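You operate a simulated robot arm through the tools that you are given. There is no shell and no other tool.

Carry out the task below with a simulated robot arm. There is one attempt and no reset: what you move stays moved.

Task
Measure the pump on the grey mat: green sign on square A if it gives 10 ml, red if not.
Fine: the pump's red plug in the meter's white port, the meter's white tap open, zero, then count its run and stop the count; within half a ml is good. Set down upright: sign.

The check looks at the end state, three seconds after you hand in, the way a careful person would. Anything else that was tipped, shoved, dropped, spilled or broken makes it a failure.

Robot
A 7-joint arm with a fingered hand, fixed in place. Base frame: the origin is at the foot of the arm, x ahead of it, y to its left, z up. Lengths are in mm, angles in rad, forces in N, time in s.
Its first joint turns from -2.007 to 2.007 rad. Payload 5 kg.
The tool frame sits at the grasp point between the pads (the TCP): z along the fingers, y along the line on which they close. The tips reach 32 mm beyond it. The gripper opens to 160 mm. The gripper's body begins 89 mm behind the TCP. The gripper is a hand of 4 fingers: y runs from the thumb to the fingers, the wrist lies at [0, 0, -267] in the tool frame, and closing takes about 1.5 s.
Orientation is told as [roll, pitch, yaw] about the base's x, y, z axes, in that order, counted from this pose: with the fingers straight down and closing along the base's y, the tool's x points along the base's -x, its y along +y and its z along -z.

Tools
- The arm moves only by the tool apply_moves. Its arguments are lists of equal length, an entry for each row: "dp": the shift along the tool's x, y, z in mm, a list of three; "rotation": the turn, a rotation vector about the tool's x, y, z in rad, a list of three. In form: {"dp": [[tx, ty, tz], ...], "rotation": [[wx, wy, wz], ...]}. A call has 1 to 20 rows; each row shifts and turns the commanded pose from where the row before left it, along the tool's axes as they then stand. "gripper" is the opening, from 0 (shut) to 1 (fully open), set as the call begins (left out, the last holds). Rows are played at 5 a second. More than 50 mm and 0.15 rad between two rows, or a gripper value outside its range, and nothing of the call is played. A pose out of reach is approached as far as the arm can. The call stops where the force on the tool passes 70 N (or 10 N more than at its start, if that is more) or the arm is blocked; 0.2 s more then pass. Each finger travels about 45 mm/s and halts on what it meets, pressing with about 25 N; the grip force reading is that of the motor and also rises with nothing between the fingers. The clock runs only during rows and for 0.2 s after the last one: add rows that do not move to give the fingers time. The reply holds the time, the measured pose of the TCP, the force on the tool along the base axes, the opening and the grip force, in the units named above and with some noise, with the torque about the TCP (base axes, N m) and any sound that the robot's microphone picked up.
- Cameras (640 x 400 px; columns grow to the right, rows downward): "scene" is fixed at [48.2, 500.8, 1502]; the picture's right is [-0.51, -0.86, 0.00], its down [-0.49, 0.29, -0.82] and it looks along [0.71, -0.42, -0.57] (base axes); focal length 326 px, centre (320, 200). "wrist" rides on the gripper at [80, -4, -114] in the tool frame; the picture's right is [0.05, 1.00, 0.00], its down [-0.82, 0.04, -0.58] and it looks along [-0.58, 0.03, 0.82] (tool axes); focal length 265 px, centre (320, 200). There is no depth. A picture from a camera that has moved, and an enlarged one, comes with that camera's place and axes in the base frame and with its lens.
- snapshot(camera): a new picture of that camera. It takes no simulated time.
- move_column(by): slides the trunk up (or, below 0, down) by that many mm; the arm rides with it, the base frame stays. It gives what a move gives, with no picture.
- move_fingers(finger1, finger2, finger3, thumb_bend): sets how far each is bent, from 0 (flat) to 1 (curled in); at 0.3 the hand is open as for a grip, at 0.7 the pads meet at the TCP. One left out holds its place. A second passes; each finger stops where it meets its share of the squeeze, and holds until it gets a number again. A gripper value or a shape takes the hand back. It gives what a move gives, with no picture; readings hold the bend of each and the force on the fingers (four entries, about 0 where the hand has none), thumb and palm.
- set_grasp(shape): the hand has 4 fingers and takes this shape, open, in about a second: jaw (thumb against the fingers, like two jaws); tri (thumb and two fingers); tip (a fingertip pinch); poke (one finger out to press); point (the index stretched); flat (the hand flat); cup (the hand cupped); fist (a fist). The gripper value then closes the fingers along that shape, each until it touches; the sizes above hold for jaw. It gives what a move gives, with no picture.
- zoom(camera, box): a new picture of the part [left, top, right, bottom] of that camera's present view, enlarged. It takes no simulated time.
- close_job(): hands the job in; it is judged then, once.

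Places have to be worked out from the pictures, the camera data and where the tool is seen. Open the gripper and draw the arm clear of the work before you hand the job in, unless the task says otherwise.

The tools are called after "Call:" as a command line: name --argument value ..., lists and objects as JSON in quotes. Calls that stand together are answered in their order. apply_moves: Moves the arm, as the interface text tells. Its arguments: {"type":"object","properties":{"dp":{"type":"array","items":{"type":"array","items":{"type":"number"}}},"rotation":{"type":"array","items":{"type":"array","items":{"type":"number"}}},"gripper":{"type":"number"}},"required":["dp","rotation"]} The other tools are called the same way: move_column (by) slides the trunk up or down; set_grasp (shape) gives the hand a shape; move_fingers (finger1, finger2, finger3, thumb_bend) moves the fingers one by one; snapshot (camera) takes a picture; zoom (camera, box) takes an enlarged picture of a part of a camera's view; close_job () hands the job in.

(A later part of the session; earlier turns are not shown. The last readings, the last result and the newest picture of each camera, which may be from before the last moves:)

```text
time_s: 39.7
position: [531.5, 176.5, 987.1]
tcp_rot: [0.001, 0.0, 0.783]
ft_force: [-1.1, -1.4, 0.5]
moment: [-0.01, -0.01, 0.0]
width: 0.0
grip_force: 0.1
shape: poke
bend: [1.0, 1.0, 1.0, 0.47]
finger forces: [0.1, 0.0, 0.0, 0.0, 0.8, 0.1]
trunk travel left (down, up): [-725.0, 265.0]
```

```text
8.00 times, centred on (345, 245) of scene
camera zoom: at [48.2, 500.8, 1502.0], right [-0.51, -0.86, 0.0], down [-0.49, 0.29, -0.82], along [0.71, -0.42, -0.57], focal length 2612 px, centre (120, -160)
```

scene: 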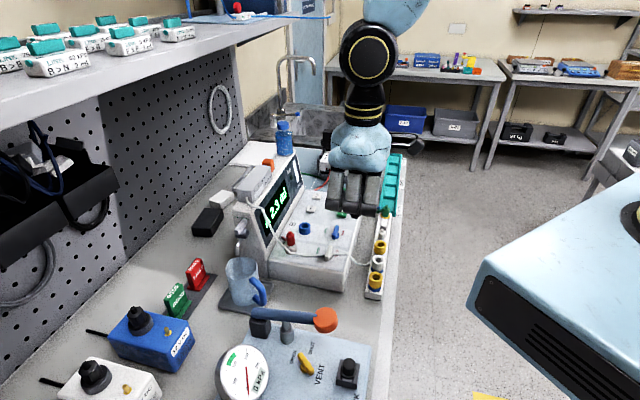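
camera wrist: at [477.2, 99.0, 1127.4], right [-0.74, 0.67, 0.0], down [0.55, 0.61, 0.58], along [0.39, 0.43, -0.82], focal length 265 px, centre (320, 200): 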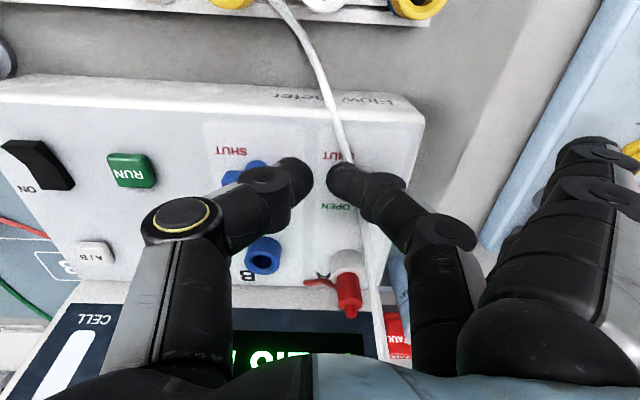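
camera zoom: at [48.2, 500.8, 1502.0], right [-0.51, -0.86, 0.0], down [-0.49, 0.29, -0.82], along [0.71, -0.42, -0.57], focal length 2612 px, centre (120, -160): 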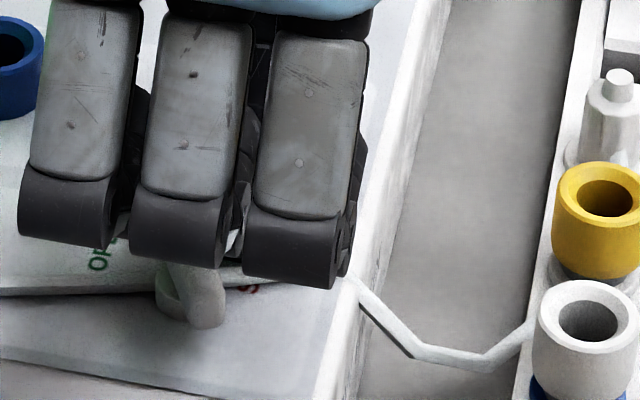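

The bar is turning with hardly any force (its left end swings toward the front). I continue pushing along its arc.

Call:
apply_moves --dp '[[-3, -1.5, 0], [-3, -1.5, 0], [-3, -1, 0], [-3, 0, 0], [0, 0, 0]]' --rotation '[[0, 0, 0], [0, 0, 0], [0, 0, 0], [0, 0, 0], [0, 0, 0]]'

Call:
zoom --camera "wrist" --box '[270, 120, 370, 220]'

Call:
zoom --camera "scene" --box '[320, 220, 370, 270]'

```text
time_s: 40.9
position: [542.5, 181.0, 987.7]
tcp_rot: [-0.001, 0.002, 0.784]
ft_force: [-2.6, -4.0, 0.0]
moment: [-0.09, 0.04, 0.0]
width: 0.2
grip_force: 0.1
shape: poke
bend: [1.0, 1.0, 1.0, 0.47]
finger forces: [0.0, 0.0, 0.1, 0.0, 3.0, 0.0]
trunk travel left (down, up): [-725.0, 265.0]
```

```text
4.00 times, centred on (320, 170) of wrist
camera zoom: at [489.3, 121.7, 1100.6], right [-0.74, 0.67, 0.0], down [0.55, 0.61, 0.58], along [0.39, 0.43, -0.82], focal length 1062 px, centre (320, 320)
```

zoom: 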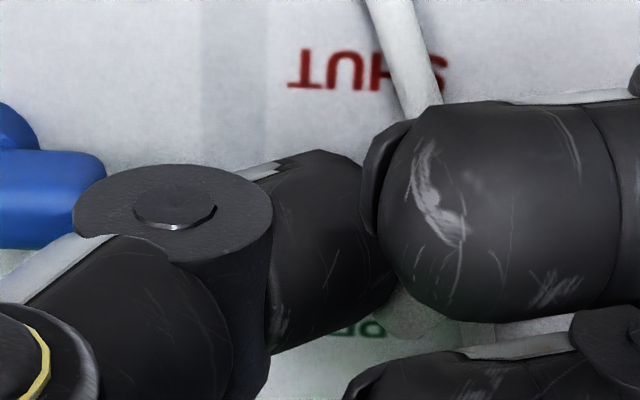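

```text
8.00 times, centred on (345, 245) of scene
camera zoom: at [48.2, 500.8, 1502.0], right [-0.51, -0.86, 0.0], down [-0.49, 0.29, -0.82], along [0.71, -0.42, -0.57], focal length 2612 px, centre (120, -160)
```

zoom: 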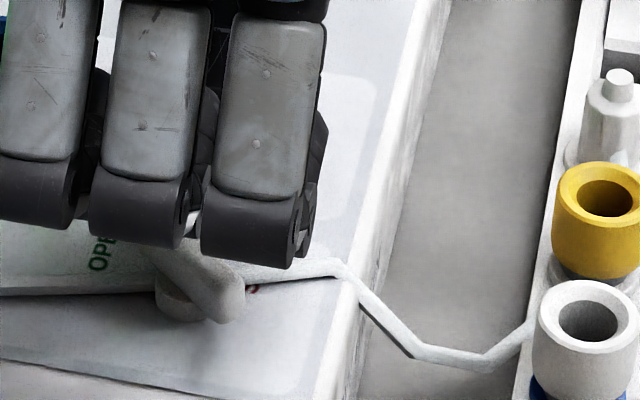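

The bar has turned about 50° and keeps following. I go on toward the full 90° or its stop.

Call:
apply_moves --dp '[[-3, 0, 0], [-3, 0.5, 0], [-3, 1, 0], [0, 0, 0]]' --rotation '[[0, 0, 0], [0, 0, 0], [0, 0, 0], [0, 0, 0]]'

Call:
zoom --camera "scene" --box '[320, 220, 370, 270]'

Call:
zoom --camera "wrist" --box '[220, 80, 420, 280]'

```text
time_s: 41.9
position: [548.5, 187.2, 988.3]
tcp_rot: [0.0, -0.006, 0.784]
ft_force: [2.7, -18.3, -0.6]
moment: [-0.38, -0.02, 0.03]
width: 0.0
grip_force: 0.1
shape: poke
bend: [1.0, 1.0, 1.0, 0.46]
finger forces: [0.0, 0.0, 0.0, 0.0, 15.7, 0.0]
trunk travel left (down, up): [-725.0, 265.0]
```

```text
8.00 times, centred on (345, 245) of scene
camera zoom: at [48.2, 500.8, 1502.0], right [-0.51, -0.86, 0.0], down [-0.49, 0.29, -0.82], along [0.71, -0.42, -0.57], focal length 2612 px, centre (120, -160)
```

zoom: 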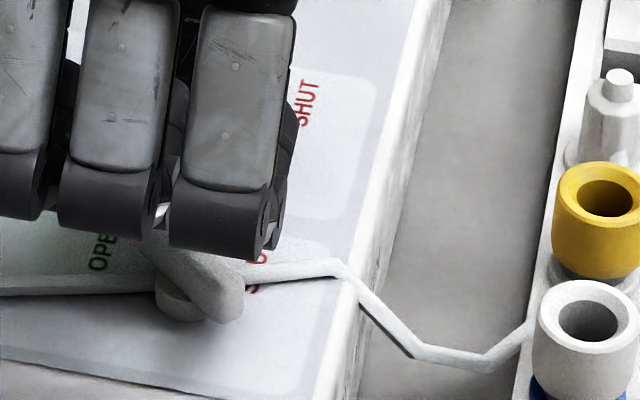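

```text
2.00 times, centred on (320, 180) of wrist
camera zoom: at [494.8, 127.5, 1101.4], right [-0.74, 0.67, 0.0], down [0.55, 0.6, 0.58], along [0.39, 0.43, -0.81], focal length 531 px, centre (320, 240)
```

zoom: 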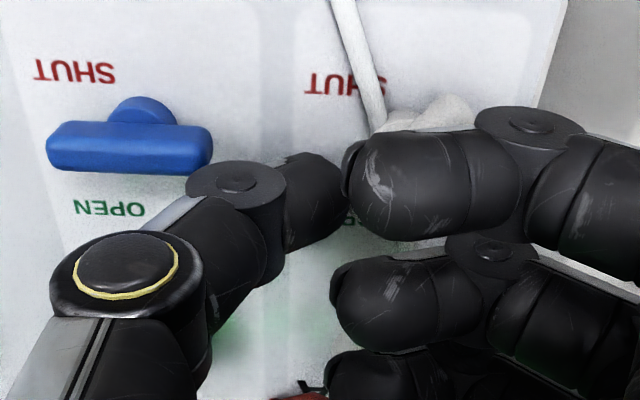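

The force rose to 18 N with the bar at 45°, pointing at OPEN: that is its stop, so the white tap is open. I back off and rise to view the result.

Call:
apply_moves --dp '[[3, 0, 0], [3, -2, 0], [0, 0, -10], [0, 0, -30], [0, 0, -40], [0, 0, -40], [0, 0, 0]]' --rotation '[[0, 0, 0], [0, 0, 0], [0, 0, 0], [0, 0, 0], [0, 0, 0], [0, 0, 0], [0, 0, 0]]'

Call:
snapshot --camera "wrist"

Call:
zoom --camera "scene" --box '[270, 170, 390, 290]'

```text
time_s: 43.5
position: [545.3, 181.2, 1106.4]
tcp_rot: [0.001, 0.0, 0.784]
ft_force: [0.9, 0.6, -0.1]
moment: [0.01, 0.06, -0.02]
width: 0.0
grip_force: 0.0
shape: poke
bend: [1.0, 1.0, 1.0, 0.47]
finger forces: [0.1, 0.1, 0.0, 0.0, 0.1, 0.0]
trunk travel left (down, up): [-725.0, 265.0]
```

```text
taken
camera wrist: at [491.8, 123.5, 1219.7], right [-0.74, 0.67, 0.0], down [0.55, 0.61, 0.58], along [0.39, 0.43, -0.82], focal length 265 px, centre (320, 200)
```

wrist: 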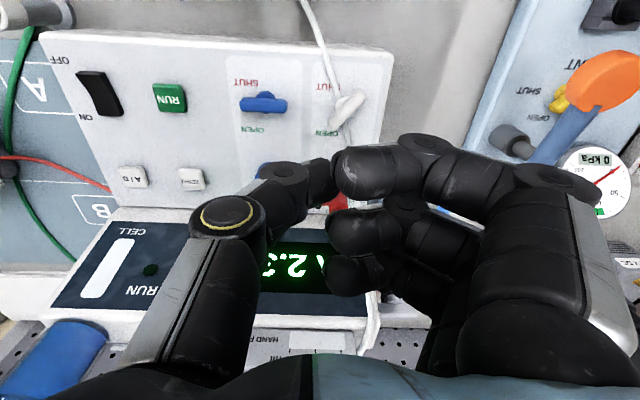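

```text
3.33 times, centred on (330, 230) of scene
camera zoom: at [48.2, 500.8, 1502.0], right [-0.51, -0.86, 0.0], down [-0.49, 0.29, -0.82], along [0.71, -0.42, -0.57], focal length 1088 px, centre (287, 100)
```

zoom: 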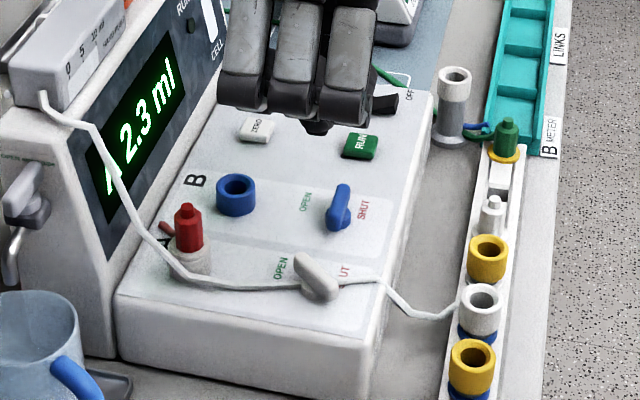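

I zoom in on the white tap to check exactly where it points.

Call:
zoom --camera "wrist" --box '[220, 60, 380, 160]'

Call:
zoom --camera "scene" --box '[320, 225, 370, 265]'

```text
4.00 times, centred on (300, 110) of wrist
camera zoom: at [491.8, 123.5, 1219.7], right [-0.74, 0.67, 0.0], down [0.55, 0.61, 0.58], along [0.39, 0.43, -0.82], focal length 1062 px, centre (400, 560)
```

zoom: 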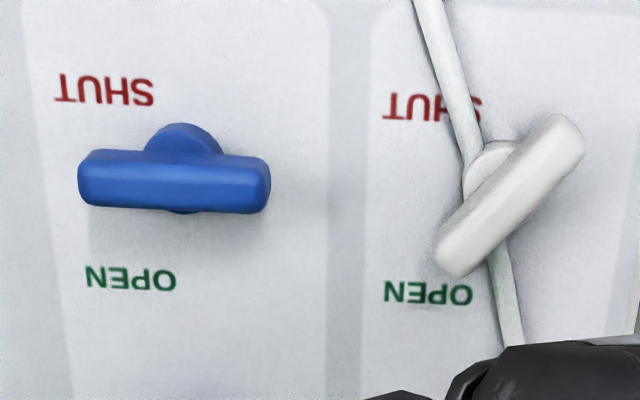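

```text
10.00 times, centred on (345, 245) of scene
camera zoom: at [48.2, 500.8, 1502.0], right [-0.51, -0.86, 0.0], down [-0.49, 0.29, -0.82], along [0.71, -0.42, -0.57], focal length 3264 px, centre (70, -250)
```

zoom: 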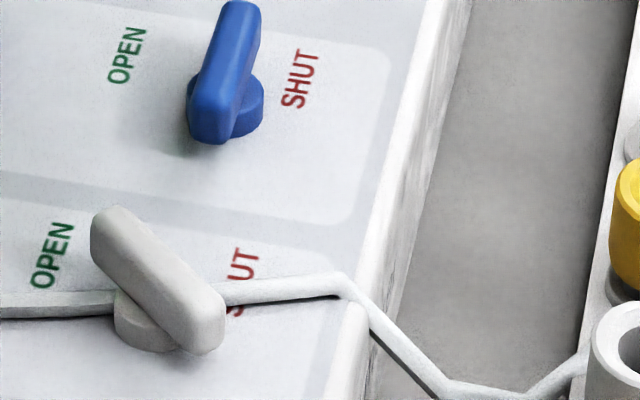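

The white tap now points at OPEN. From this view ZERO is at about (708,140.5) and RUN at about (643,76.5). I move the thumb over ZERO and lower to just above it.

Call:
apply_moves --dp '[[-21.6, -36.7, 0], [-21.6, -36.7, 0], [-21.6, -36.7, 0], [-21.6, -36.7, 0], [0, 0, 30], [0, 0, 30], [0, 0, 36], [0, 0, 0]]' --rotation '[[0, 0, 0], [0, 0, 0], [0, 0, 0], [0, 0, 0], [0, 0, 0], [0, 0, 0], [0, 0, 0], [0, 0, 0]]'

Call:
zoom --camera "wrist" --box '[220, 80, 420, 280]'

Call:
zoom --camera "scene" --box '[270, 140, 390, 260]'

```text
time_s: 45.3
position: [712.7, 139.1, 1010.7]
tcp_rot: [0.001, 0.0, 0.785]
ft_force: [0.4, 0.4, 0.1]
moment: [0.03, -0.02, -0.02]
width: 0.2
grip_force: 0.0
shape: poke
bend: [1.0, 1.0, 1.0, 0.47]
finger forces: [0.1, 0.0, 0.0, 0.1, 0.0, 0.0]
trunk travel left (down, up): [-725.0, 265.0]
```

```text
2.00 times, centred on (320, 180) of wrist
camera zoom: at [657.6, 80.1, 1124.7], right [-0.74, 0.67, 0.0], down [0.55, 0.61, 0.58], along [0.39, 0.43, -0.82], focal length 531 px, centre (320, 240)
```

zoom: 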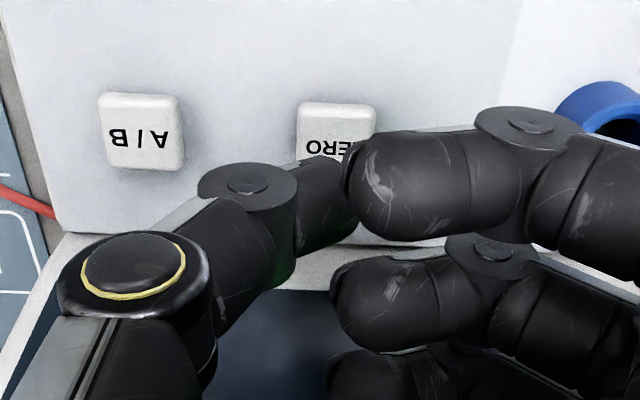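

```text
3.33 times, centred on (330, 200) of scene
camera zoom: at [48.2, 500.8, 1502.0], right [-0.51, -0.86, 0.0], down [-0.49, 0.29, -0.82], along [0.71, -0.42, -0.57], focal length 1088 px, centre (287, 200)
```

zoom: 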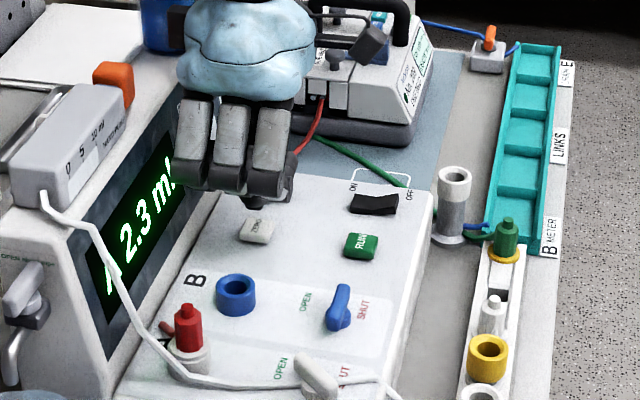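

ZERO appears ~4 mm to the front of the tip. I correct and lower toward it.

Call:
apply_moves --dp '[[3.4, 2.7, 0], [0, 0, 7], [0, 0, 6], [0, 0, 0]]' --rotation '[[0, 0, 0], [0, 0, 0], [0, 0, 0], [0, 0, 0]]'

Call:
zoom --camera "scene" --box '[280, 150, 380, 250]'

Call:
zoom --camera "wrist" --box '[220, 80, 420, 280]'

```text
time_s: 46.3
position: [706.2, 138.3, 997.2]
tcp_rot: [0.001, 0.0, 0.784]
ft_force: [-0.1, -0.8, 0.0]
moment: [-0.02, -0.01, 0.02]
width: 0.0
grip_force: 0.1
shape: poke
bend: [1.0, 1.0, 1.0, 0.47]
finger forces: [0.0, 0.0, 0.0, 0.1, 0.0, 0.0]
trunk travel left (down, up): [-725.0, 265.0]
```

```text
4.00 times, centred on (330, 200) of scene
camera zoom: at [48.2, 500.8, 1502.0], right [-0.51, -0.86, 0.0], down [-0.49, 0.29, -0.82], along [0.71, -0.42, -0.57], focal length 1306 px, centre (280, 200)
```

zoom: 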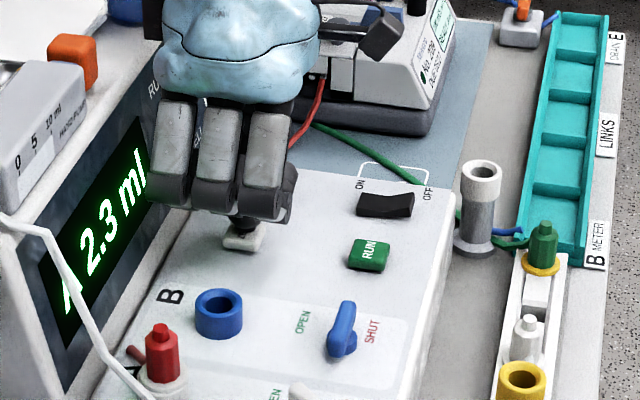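

```text
2.00 times, centred on (320, 180) of wrist
camera zoom: at [652.0, 80.0, 1111.4], right [-0.74, 0.67, 0.0], down [0.55, 0.61, 0.58], along [0.39, 0.43, -0.82], focal length 531 px, centre (320, 240)
```

zoom: 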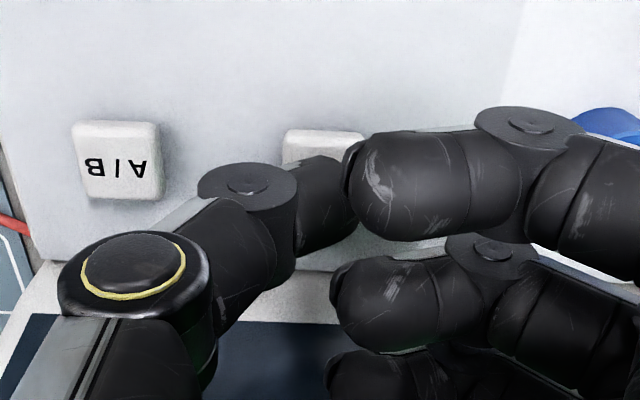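

The thumb stands right over ZERO. I press down in small steps.

Call:
apply_moves --dp '[[0, 0, 2], [0, 0, 2], [0, 0, 0]]' --rotation '[[0, 0, 0], [0, 0, 0], [0, 0, 0]]'

Call:
zoom --camera "scene" --box '[240, 150, 380, 290]'

```text
time_s: 47.1
position: [706.2, 138.5, 994.5]
tcp_rot: [0.0, -0.001, 0.785]
ft_force: [0.6, -0.5, 1.4]
moment: [0.0, -0.01, -0.01]
width: 0.0
grip_force: 0.1
shape: poke
bend: [1.0, 1.0, 1.0, 0.47]
finger forces: [0.0, 0.1, 0.1, 0.0, 0.7, 0.0]
trunk travel left (down, up): [-725.0, 265.0]
```

```text
2.86 times, centred on (310, 220) of scene
camera zoom: at [48.2, 500.8, 1502.0], right [-0.51, -0.86, 0.0], down [-0.49, 0.29, -0.82], along [0.71, -0.42, -0.57], focal length 933 px, centre (349, 143)
```

zoom: 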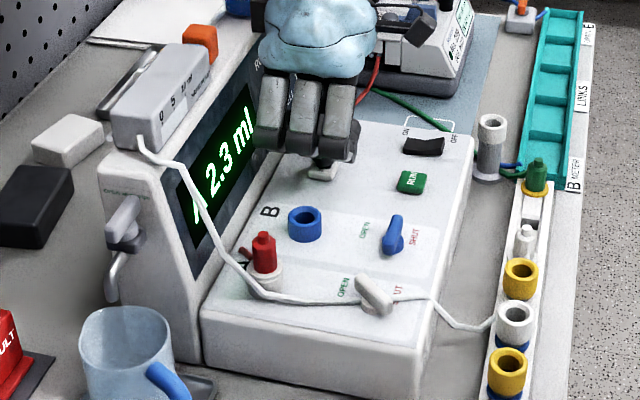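

Light contact (~1 N). I press a few millimetres further.

Call:
apply_moves --dp '[[0, 0, 2], [0, 0, 1.5], [0, 0, 0]]' --rotation '[[0, 0, 0], [0, 0, 0], [0, 0, 0]]'

Call:
zoom --camera "scene" --box '[240, 150, 380, 290]'

```text
time_s: 47.9
position: [704.7, 138.9, 990.4]
tcp_rot: [-0.001, -0.002, 0.783]
ft_force: [1.7, 0.1, 3.9]
moment: [0.05, -0.04, 0.01]
width: 0.0
grip_force: 0.0
shape: poke
bend: [1.0, 1.0, 1.0, 0.47]
finger forces: [0.0, 0.1, 0.0, 0.1, 3.7, 0.1]
trunk travel left (down, up): [-725.0, 265.0]
heard: click
```

```text
2.86 times, centred on (310, 220) of scene
camera zoom: at [48.2, 500.8, 1502.0], right [-0.51, -0.86, 0.0], down [-0.49, 0.29, -0.82], along [0.71, -0.42, -0.57], focal length 933 px, centre (349, 143)
```

zoom: 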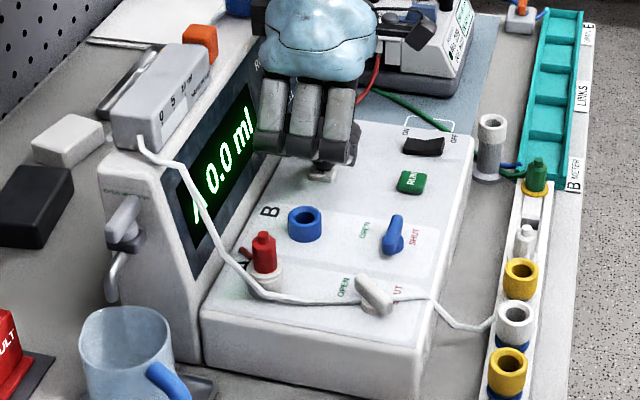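

A click was heard and the display reads "A 0.0 ml". I rise and move over to the green RUN button.

Call:
apply_moves --dp '[[0, 0, -8], [0, 0, -17], [29.3, -1.1, 0], [29.3, -1.1, 0], [29.3, -1.1, 0], [0, 0, 0]]' --rotation '[[0, 0, 0], [0, 0, 0], [0, 0, 0], [0, 0, 0], [0, 0, 0], [0, 0, 0]]'

Call:
zoom --camera "scene" --box '[280, 150, 380, 250]'

Call:
zoom --camera "wrist" --box '[220, 80, 420, 280]'

```text
time_s: 49.3
position: [647.0, 74.9, 1014.9]
tcp_rot: [0.0, 0.001, 0.784]
ft_force: [-0.4, 0.2, 0.6]
moment: [-0.02, 0.01, 0.0]
width: 0.0
grip_force: 0.0
shape: poke
bend: [1.0, 1.0, 1.0, 0.47]
finger forces: [0.0, 0.0, 0.0, 0.0, 0.1, 0.1]
trunk travel left (down, up): [-725.0, 265.0]
```

```text
4.00 times, centred on (330, 200) of scene
camera zoom: at [48.2, 500.8, 1502.0], right [-0.51, -0.86, 0.0], down [-0.49, 0.29, -0.82], along [0.71, -0.42, -0.57], focal length 1306 px, centre (280, 200)
```

zoom: 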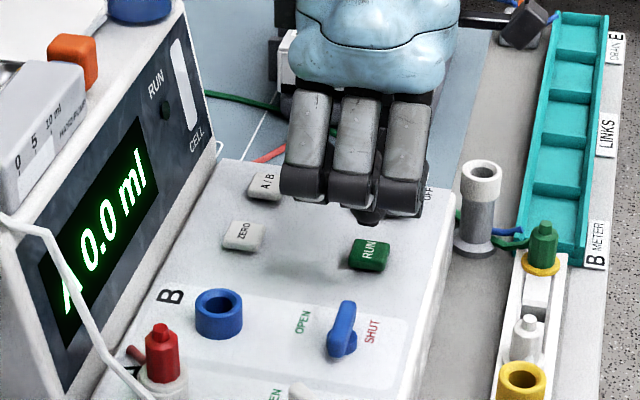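

```text
2.00 times, centred on (320, 180) of wrist
camera zoom: at [593.0, 16.6, 1129.2], right [-0.74, 0.67, 0.0], down [0.55, 0.61, 0.58], along [0.39, 0.43, -0.82], focal length 531 px, centre (320, 240)
```

zoom: 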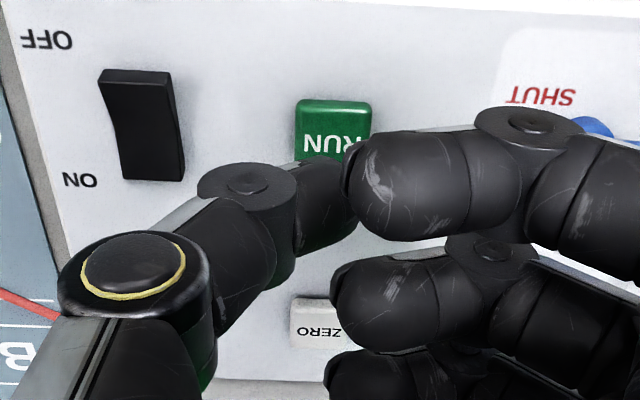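

RUN sits in the same relative place as ZERO did. I apply the same correction and lower onto it.

Call:
apply_moves --dp '[[3.4, 2.3, 0], [0, 0, 9], [0, 0, 9], [0, 0, 0]]' --rotation '[[0, 0, 0], [0, 0, 0], [0, 0, 0], [0, 0, 0]]'

Call:
zoom --camera "scene" --box '[280, 150, 380, 250]'

Call:
zoom --camera "wrist" --box '[220, 80, 420, 280]'

```text
time_s: 50.3
position: [642.0, 73.3, 997.4]
tcp_rot: [0.0, 0.0, 0.783]
ft_force: [0.0, 0.3, -0.1]
moment: [-0.01, 0.02, -0.01]
width: 0.0
grip_force: 0.1
shape: poke
bend: [1.0, 1.0, 1.0, 0.47]
finger forces: [0.0, 0.1, 0.0, 0.1, 0.0, 0.1]
trunk travel left (down, up): [-725.0, 265.0]
```

```text
4.00 times, centred on (330, 200) of scene
camera zoom: at [48.2, 500.8, 1502.0], right [-0.51, -0.86, 0.0], down [-0.49, 0.29, -0.82], along [0.71, -0.42, -0.57], focal length 1306 px, centre (280, 200)
```

zoom: 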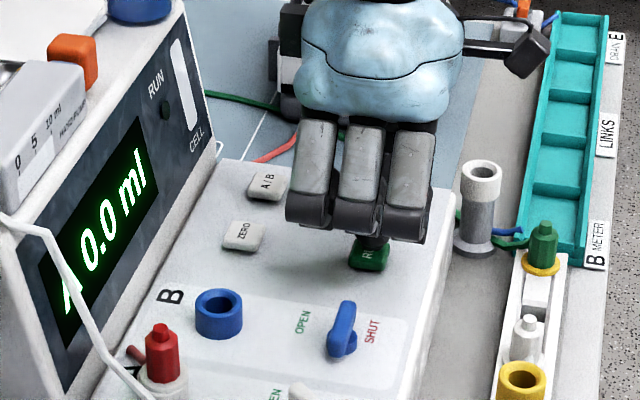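

```text
2.00 times, centred on (320, 180) of wrist
camera zoom: at [588.8, 15.1, 1110.8], right [-0.74, 0.67, 0.0], down [0.55, 0.61, 0.58], along [0.39, 0.43, -0.82], focal length 531 px, centre (320, 240)
```

zoom: 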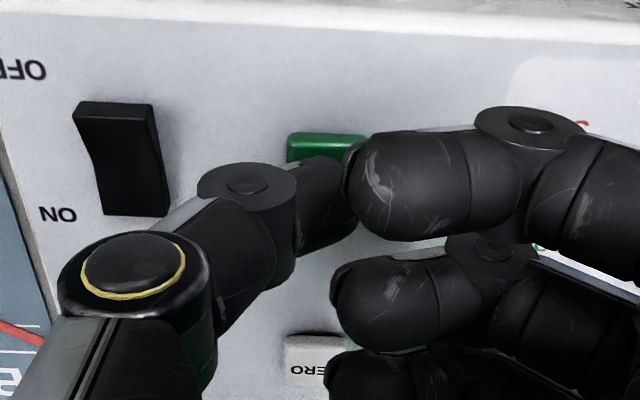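

The thumb stands over RUN. I press it as I did ZERO.

Call:
apply_moves --dp '[[0, 0, 2.5], [0, 0, 2.5], [0, 0, 2], [0, 0, 0]]' --rotation '[[0, 0, 0], [0, 0, 0], [0, 0, 0], [0, 0, 0]]'

Call:
zoom --camera "scene" --box '[240, 150, 380, 290]'

```text
time_s: 51.3
position: [642.8, 74.1, 991.1]
tcp_rot: [0.0, 0.001, 0.783]
ft_force: [-0.5, 1.4, 4.0]
moment: [0.04, 0.05, 0.02]
width: 0.0
grip_force: 0.0
shape: poke
bend: [1.0, 1.0, 1.0, 0.47]
finger forces: [0.0, 0.0, 0.0, 0.1, 4.6, 0.0]
trunk travel left (down, up): [-725.0, 265.0]
heard: click
```

```text
2.86 times, centred on (310, 220) of scene
camera zoom: at [48.2, 500.8, 1502.0], right [-0.51, -0.86, 0.0], down [-0.49, 0.29, -0.82], along [0.71, -0.42, -0.57], focal length 933 px, centre (349, 143)
```

zoom: 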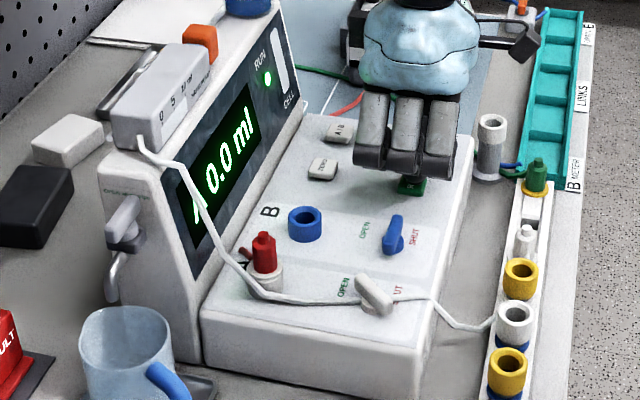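

The RUN lamp is lit and the count stands at 0.0 ml. I rise and travel along the bench to look closely at the pump's START/STOP button.

Call:
apply_moves --dp '[[0, 0, -10], [0, 0, -40], [0, 0, -45], [0, 0, -45], [-1.7, -47.4, 0], [-1.7, -47.4, 0], [-1.7, -47.4, 0], [-1.7, -47.4, 0], [-1.7, -47.4, 0], [-1.7, -47.4, 0], [0, 0, 0]]' --rotation '[[0, 0, 0], [0, 0, 0], [0, 0, 0], [0, 0, 0], [0, 0, 0], [0, 0, 0], [0, 0, 0], [0, 0, 0], [0, 0, 0], [0, 0, 0], [0, 0, 0]]'

Call:
snapshot --camera "wrist"

Call:
snapshot --camera "scene"

```text
time_s: 53.7
position: [849.3, -123.3, 1128.6]
tcp_rot: [0.0, 0.001, 0.785]
ft_force: [-0.2, 1.2, 0.0]
moment: [0.0, -0.04, -0.03]
width: 0.0
grip_force: 0.1
shape: poke
bend: [1.0, 1.0, 1.0, 0.47]
finger forces: [0.0, 0.1, 0.0, 0.0, 0.0, 0.0]
trunk travel left (down, up): [-725.0, 265.0]
```

```text
taken
camera wrist: at [796.4, -181.2, 1242.7], right [-0.74, 0.67, 0.0], down [0.55, 0.61, 0.58], along [0.39, 0.43, -0.82], focal length 265 px, centre (320, 200)
```

wrist: 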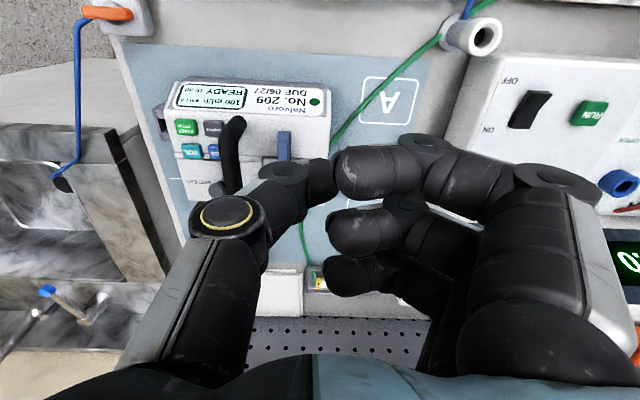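

```text
taken
```

scene: 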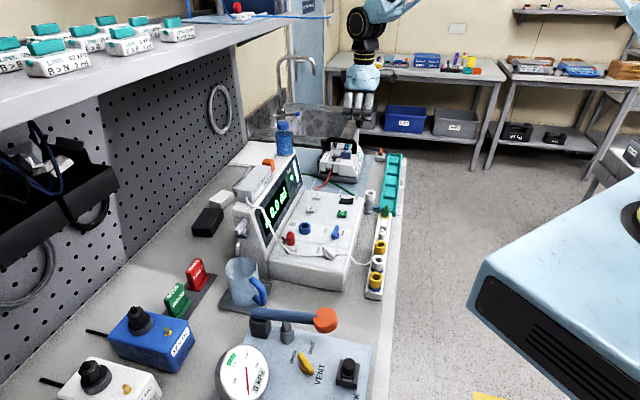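

I zoom in on the pump's keys and screen.

Call:
zoom --camera "wrist" --box '[150, 70, 350, 210]'

Call:
zoom --camera "wrist" --box '[160, 75, 260, 165]'

Call:
zoom --camera "scene" --box '[310, 125, 370, 185]'

```text
2.86 times, centred on (250, 140) of wrist
camera zoom: at [796.4, -181.2, 1242.7], right [-0.74, 0.67, 0.0], down [0.55, 0.61, 0.58], along [0.39, 0.43, -0.82], focal length 758 px, centre (520, 371)
```

zoom: 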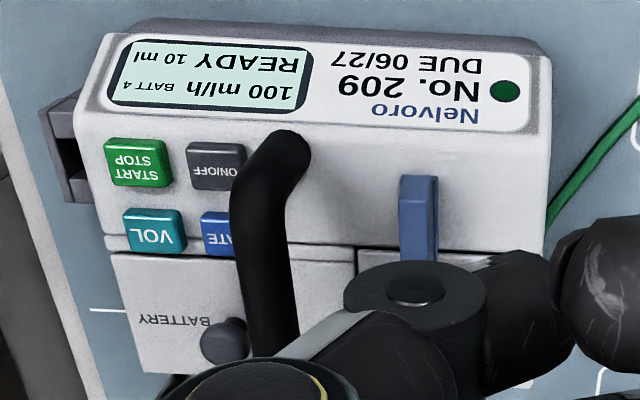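

```text
4.44 times, centred on (210, 120) of wrist
camera zoom: at [796.4, -181.2, 1242.7], right [-0.74, 0.67, 0.0], down [0.55, 0.61, 0.58], along [0.39, 0.43, -0.82], focal length 1180 px, centre (809, 556)
```

zoom: 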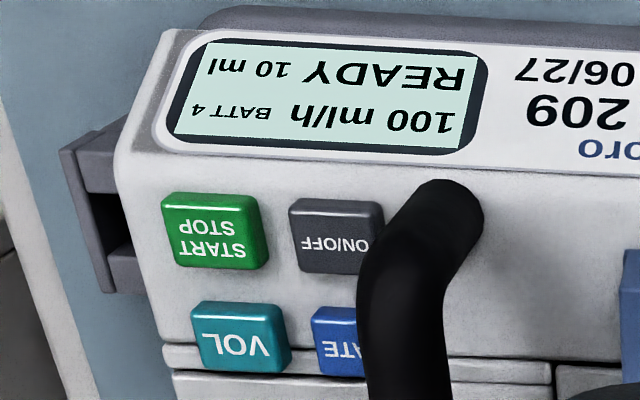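

```text
6.67 times, centred on (340, 155) of scene
camera zoom: at [48.2, 500.8, 1502.0], right [-0.51, -0.86, 0.0], down [-0.49, 0.29, -0.82], along [0.71, -0.42, -0.57], focal length 2176 px, centre (187, 500)
```

zoom: 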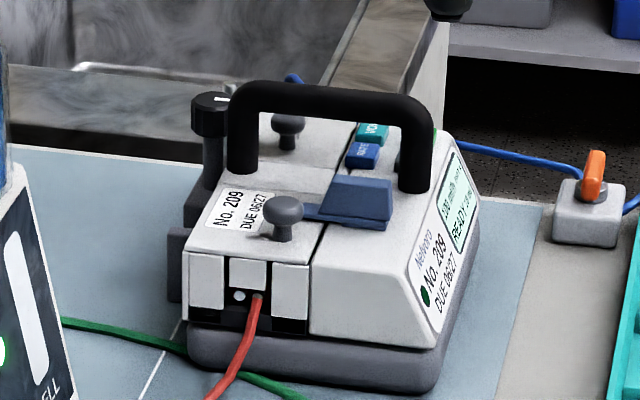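

The screen reads "100 ml/h, BATT 4, READY 10 ml"; START/STOP is at about (967,-202,968.5), at the edge of the arm's reach and beside the handle. I turn the hand by -π/2 (yaw -0.785) so the curled fingers stay clear of the handle, still in free air.

Call:
apply_moves --dp '[[0, 0, 0], [0, 0, 0], [0, 0, 0], [0, 0, 0], [0, 0, 0], [0, 0, 0], [0, 0, 0], [0, 0, 0], [0, 0, 0], [0, 0, 0], [0, 0, 0], [0, 0, 0]]' --rotation '[[0, 0, 0.14], [0, 0, 0.14], [0, 0, 0.14], [0, 0, 0.14], [0, 0, 0.14], [0, 0, 0.14], [0, 0, 0.14], [0, 0, 0.14], [0, 0, 0.14], [0, 0, 0.14], [0, 0, 0.14], [0, 0, 0.03]]'

Call:
snapshot --camera "wrist"

Call:
zoom --camera "scene" --box '[290, 80, 410, 200]'

```text
time_s: 56.3
position: [849.5, -119.9, 1130.1]
tcp_rot: [0.001, 0.001, -0.787]
ft_force: [-0.1, 0.5, -0.3]
moment: [0.01, 0.01, 0.04]
width: 0.0
grip_force: 0.1
shape: poke
bend: [1.0, 1.0, 1.0, 0.47]
finger forces: [0.1, 0.1, 0.1, 0.0, 0.0, 0.1]
trunk travel left (down, up): [-725.0, 265.0]
```

```text
taken
camera wrist: at [790.5, -65.6, 1244.2], right [0.67, 0.74, 0.0], down [0.61, -0.55, 0.58], along [0.43, -0.39, -0.82], focal length 265 px, centre (320, 200)
```

wrist: 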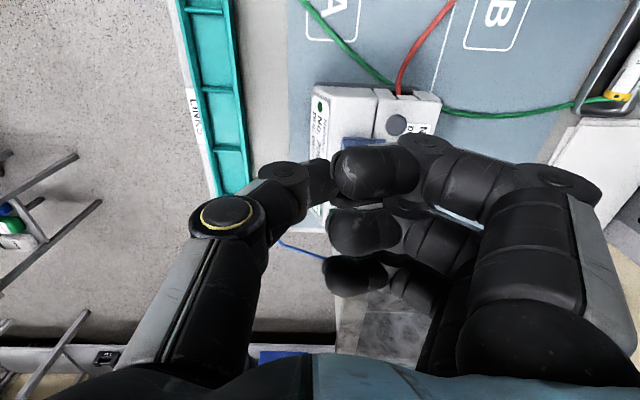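

```text
3.33 times, centred on (350, 140) of scene
camera zoom: at [48.2, 500.8, 1502.0], right [-0.51, -0.86, 0.0], down [-0.49, 0.29, -0.82], along [0.71, -0.42, -0.57], focal length 1088 px, centre (220, 400)
```

zoom: 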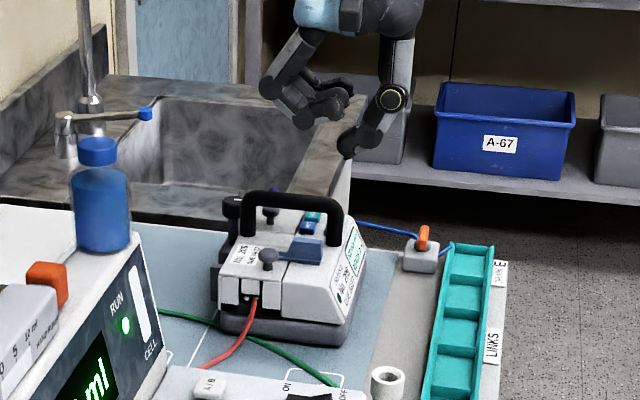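

The view confirms the thumb tip reaches ~40 mm beyond the TCP and is the lowest part. I move toward START in free air at z=1130 to see whether the arm reaches.

Call:
apply_moves --dp '[[-35.2, 5.7, 0], [-35.2, 5.7, 0], [-35.2, 5.7, 0], [-35.2, 5.7, 0], [0, 0, 20], [0, 0, 20], [0, 0, 0]]' --rotation '[[0, 0, 0], [0, 0, 0], [0, 0, 0], [0, 0, 0], [0, 0, 0], [0, 0, 0], [0, 0, 0]]'

Call:
snapshot --camera "wrist"

Call:
zoom --camera "scene" --box '[290, 90, 410, 210]'

```text
time_s: 57.9
position: [965.4, -203.5, 1090.7]
tcp_rot: [-0.001, 0.002, -0.784]
ft_force: [0.6, 1.0, 0.5]
moment: [-0.01, -0.07, 0.01]
width: 0.3
grip_force: 0.0
shape: poke
bend: [1.0, 1.0, 1.0, 0.47]
finger forces: [0.0, 0.0, 0.0, 0.1, 0.0, 0.0]
trunk travel left (down, up): [-725.0, 265.0]
```

```text
taken
camera wrist: at [905.5, -148.6, 1204.3], right [0.67, 0.74, 0.0], down [0.61, -0.55, 0.58], along [0.43, -0.39, -0.82], focal length 265 px, centre (320, 200)
```

wrist: 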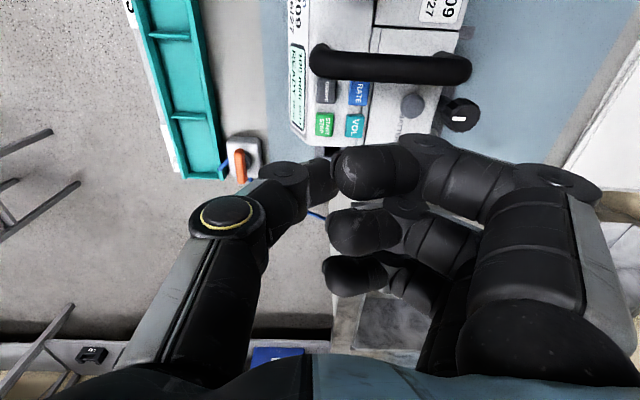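

```text
3.33 times, centred on (350, 150) of scene
camera zoom: at [48.2, 500.8, 1502.0], right [-0.51, -0.86, 0.0], down [-0.49, 0.29, -0.82], along [0.71, -0.42, -0.57], focal length 1088 px, centre (220, 367)
```

zoom: 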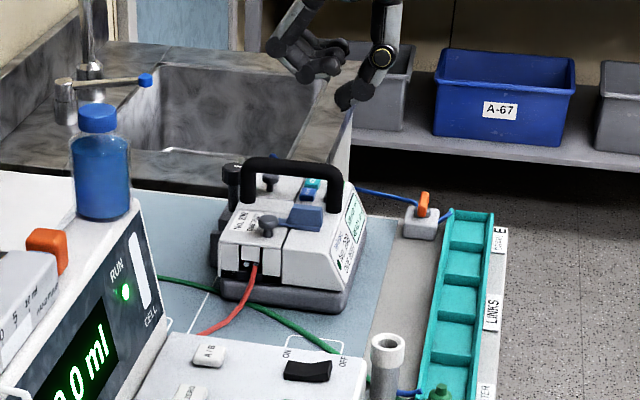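

The arm reaches this spot at z=1090. I zoom to refine START's place from here.

Call:
zoom --camera "wrist" --box '[260, 40, 420, 200]'

```text
2.50 times, centred on (340, 120) of wrist
camera zoom: at [905.5, -148.6, 1204.3], right [0.67, 0.74, 0.0], down [0.61, -0.55, 0.58], along [0.43, -0.39, -0.82], focal length 664 px, centre (270, 400)
```

zoom: 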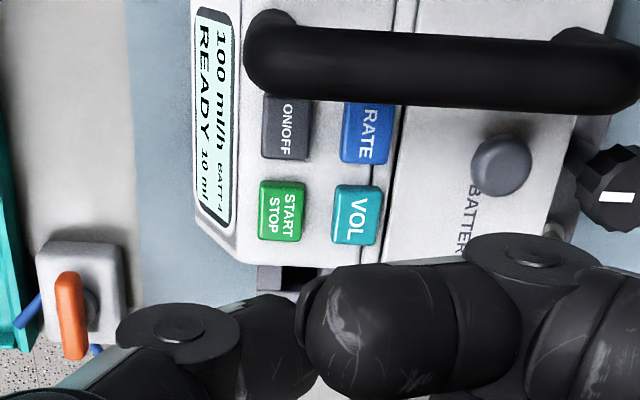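

START lies about 2 mm from the tip's line. I correct and lower to z≈1016, then look from the side.

Call:
apply_moves --dp '[[-0.6, 2, 0], [0, 0, 25], [0, 0, 25], [0, 0, 22], [0, 0, 0]]' --rotation '[[0, 0, 0], [0, 0, 0], [0, 0, 0], [0, 0, 0], [0, 0, 0]]'

Call:
zoom --camera "scene" --box '[310, 110, 390, 190]'

Call:
zoom --camera "wrist" --box '[240, 60, 420, 220]'

```text
time_s: 59.1
position: [968.3, -203.5, 1019.1]
tcp_rot: [0.001, 0.001, -0.784]
ft_force: [0.1, 0.2, 0.4]
moment: [0.02, -0.03, -0.02]
width: 0.4
grip_force: 0.1
shape: poke
bend: [1.0, 1.0, 1.0, 0.47]
finger forces: [0.0, 0.0, 0.0, 0.1, 0.1, 0.0]
trunk travel left (down, up): [-725.0, 265.0]
```

```text
5.00 times, centred on (350, 150) of scene
camera zoom: at [48.2, 500.8, 1502.0], right [-0.51, -0.86, 0.0], down [-0.49, 0.29, -0.82], along [0.71, -0.42, -0.57], focal length 1632 px, centre (170, 450)
```

zoom: 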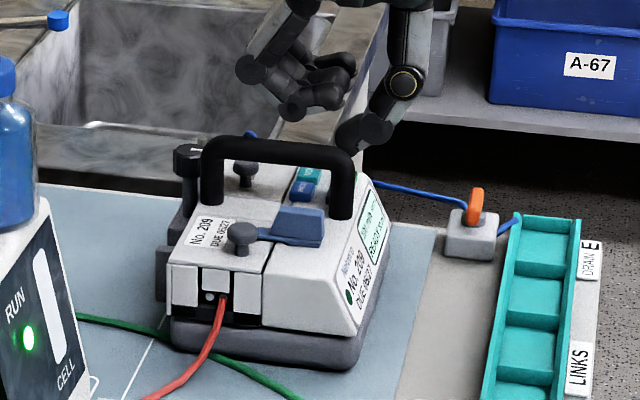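

```text
2.50 times, centred on (330, 140) of wrist
camera zoom: at [907.2, -148.9, 1132.0], right [0.67, 0.74, 0.0], down [0.61, -0.55, 0.58], along [0.43, -0.39, -0.82], focal length 664 px, centre (295, 350)
```

zoom: 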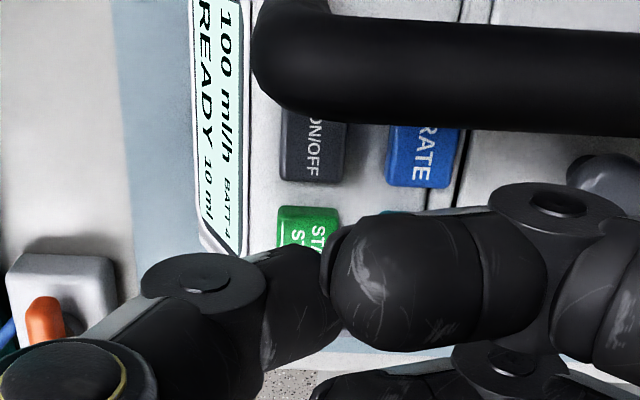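

START's centre is ~2–3 mm toward the camera side. I correct and lower close to it.

Call:
apply_moves --dp '[[2.5, 2, 0], [0, 0, 5], [0, 0, 0]]' --rotation '[[0, 0, 0], [0, 0, 0], [0, 0, 0]]'

Call:
zoom --camera "wrist" --box '[240, 60, 420, 220]'

Call:
zoom --camera "scene" --box '[330, 120, 380, 170]'

```text
time_s: 59.9
position: [967.0, -199.8, 1012.7]
tcp_rot: [-0.001, 0.0, -0.785]
ft_force: [-0.2, 0.2, 0.0]
moment: [0.01, 0.01, -0.02]
width: 0.1
grip_force: 0.0
shape: poke
bend: [1.0, 1.0, 1.0, 0.47]
finger forces: [0.0, 0.0, 0.0, 0.1, 0.1, 0.1]
trunk travel left (down, up): [-725.0, 265.0]
```

```text
2.50 times, centred on (330, 140) of wrist
camera zoom: at [907.0, -145.1, 1126.7], right [0.67, 0.74, 0.0], down [0.61, -0.55, 0.58], along [0.43, -0.39, -0.82], focal length 664 px, centre (295, 350)
```

zoom: 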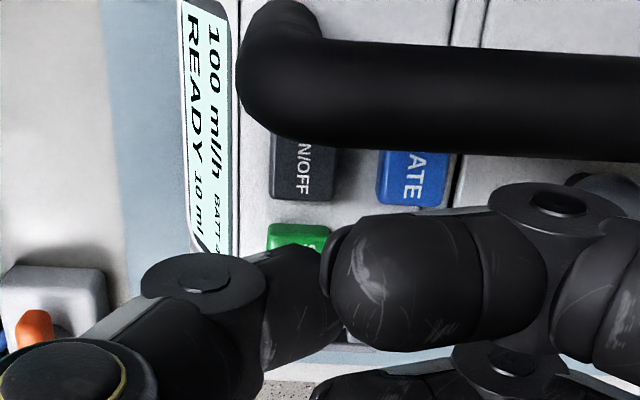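

```text
8.00 times, centred on (355, 145) of scene
camera zoom: at [48.2, 500.8, 1502.0], right [-0.51, -0.86, 0.0], down [-0.49, 0.29, -0.82], along [0.71, -0.42, -0.57], focal length 2612 px, centre (40, 640)
```

zoom: 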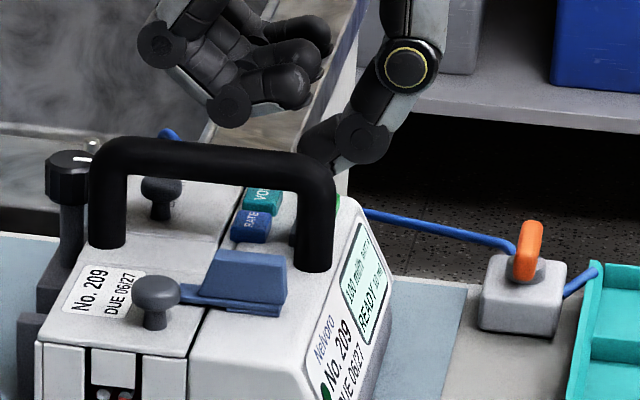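

The thumb is over START/STOP. I press down in small steps until a click.

Call:
apply_moves --dp '[[0, 0, 2], [0, 0, 2], [0, 0, 0]]' --rotation '[[0, 0, 0], [0, 0, 0], [0, 0, 0]]'

```text
time_s: 60.7
position: [966.4, -199.9, 1008.8]
tcp_rot: [-0.001, 0.0, -0.785]
ft_force: [0.0, 0.5, 0.0]
moment: [0.05, 0.03, 0.03]
width: 0.1
grip_force: 0.1
shape: poke
bend: [1.0, 1.0, 1.0, 0.47]
finger forces: [0.1, 0.0, 0.0, 0.1, 0.0, 0.0]
trunk travel left (down, up): [-725.0, 265.0]
```

No contact yet at z=1009; I continue down.

Call:
apply_moves --dp '[[0, 0, 2], [0, 0, 2], [0, 0, 0]]' --rotation '[[0, 0, 0], [0, 0, 0], [0, 0, 0]]'

Call:
zoom --camera "wrist" --box '[240, 60, 420, 220]'

Call:
zoom --camera "scene" --box '[330, 120, 380, 170]'

```text
time_s: 61.5
position: [967.5, -199.5, 1005.5]
tcp_rot: [0.0, 0.0, -0.785]
ft_force: [-0.1, -0.7, -0.2]
moment: [-0.01, -0.01, -0.04]
width: 0.0
grip_force: 0.0
shape: poke
bend: [1.0, 1.0, 1.0, 0.47]
finger forces: [0.1, 0.0, 0.0, 0.0, 0.0, 0.1]
trunk travel left (down, up): [-725.0, 265.0]
```

```text
2.50 times, centred on (330, 140) of wrist
camera zoom: at [907.6, -145.1, 1119.0], right [0.67, 0.74, 0.0], down [0.61, -0.55, 0.58], along [0.43, -0.39, -0.82], focal length 664 px, centre (295, 350)
```

zoom: 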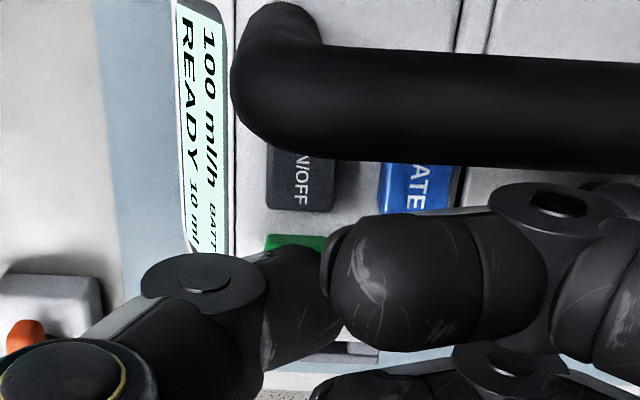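

```text
8.00 times, centred on (355, 145) of scene
camera zoom: at [48.2, 500.8, 1502.0], right [-0.51, -0.86, 0.0], down [-0.49, 0.29, -0.82], along [0.71, -0.42, -0.57], focal length 2612 px, centre (40, 640)
```

zoom: 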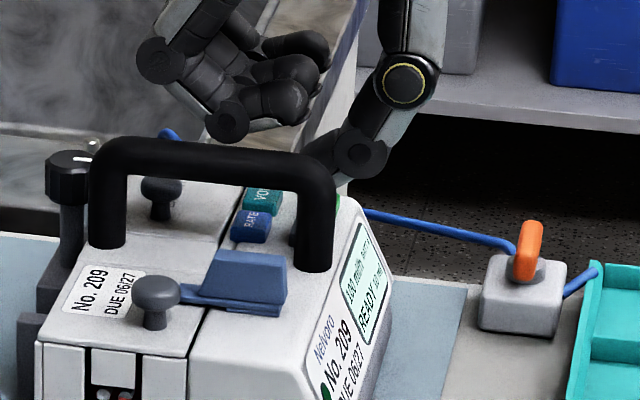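

Still free; the curled fingers are clear of the handle. I continue down.

Call:
apply_moves --dp '[[0, 0, 2], [0, 0, 1.5], [0, 0, 0]]' --rotation '[[0, 0, 0], [0, 0, 0], [0, 0, 0]]'

```text
time_s: 62.3
position: [967.1, -199.7, 1001.7]
tcp_rot: [-0.001, -0.001, -0.784]
ft_force: [-0.3, -0.5, 0.2]
moment: [0.02, 0.0, 0.0]
width: 0.0
grip_force: 0.1
shape: poke
bend: [1.0, 1.0, 1.0, 0.47]
finger forces: [0.0, 0.1, 0.0, 0.0, 0.0, 0.0]
trunk travel left (down, up): [-725.0, 265.0]
```

Call:
zoom --camera "wrist" --box '[260, 90, 380, 210]'

Call:
zoom --camera "scene" --box '[340, 130, 370, 160]'

```text
3.33 times, centred on (320, 150) of wrist
camera zoom: at [907.7, -145.0, 1115.5], right [0.67, 0.74, 0.0], down [0.61, -0.55, 0.58], along [0.43, -0.39, -0.82], focal length 885 px, centre (320, 367)
```

zoom: 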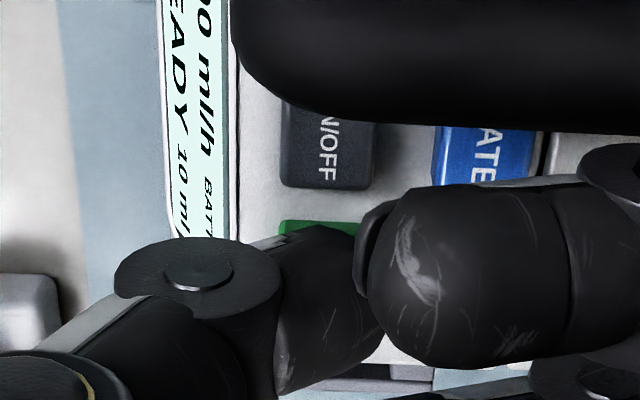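

```text
13.33 times, centred on (355, 145) of scene
camera zoom: at [48.2, 500.8, 1502.0], right [-0.51, -0.86, 0.0], down [-0.49, 0.29, -0.82], along [0.71, -0.42, -0.57], focal length 4353 px, centre (-147, 933)
```

zoom: 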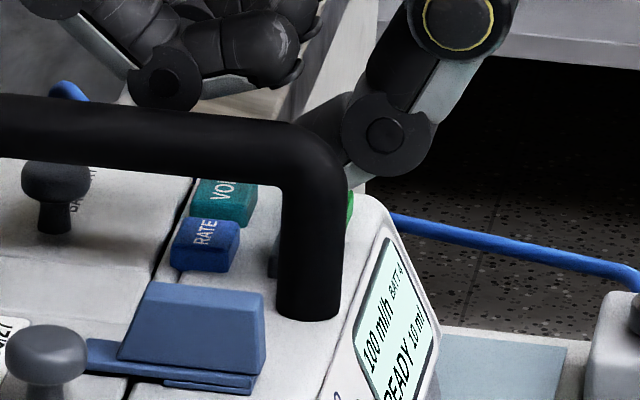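

The tip is still slightly above the key. I continue in 2 mm steps.

Call:
apply_moves --dp '[[0, 0, 2], [0, 0, 2], [0, 0, 0]]' --rotation '[[0, 0, 0], [0, 0, 0], [0, 0, 0]]'

```text
time_s: 63.1
position: [966.8, -200.3, 997.3]
tcp_rot: [-0.001, -0.001, -0.785]
ft_force: [-0.4, -1.0, 2.2]
moment: [0.0, 0.0, -0.02]
width: 0.0
grip_force: 0.1
shape: poke
bend: [1.0, 1.0, 1.0, 0.47]
finger forces: [0.0, 0.0, 0.0, 0.1, 2.0, 0.0]
trunk travel left (down, up): [-725.0, 265.0]
heard: click
```

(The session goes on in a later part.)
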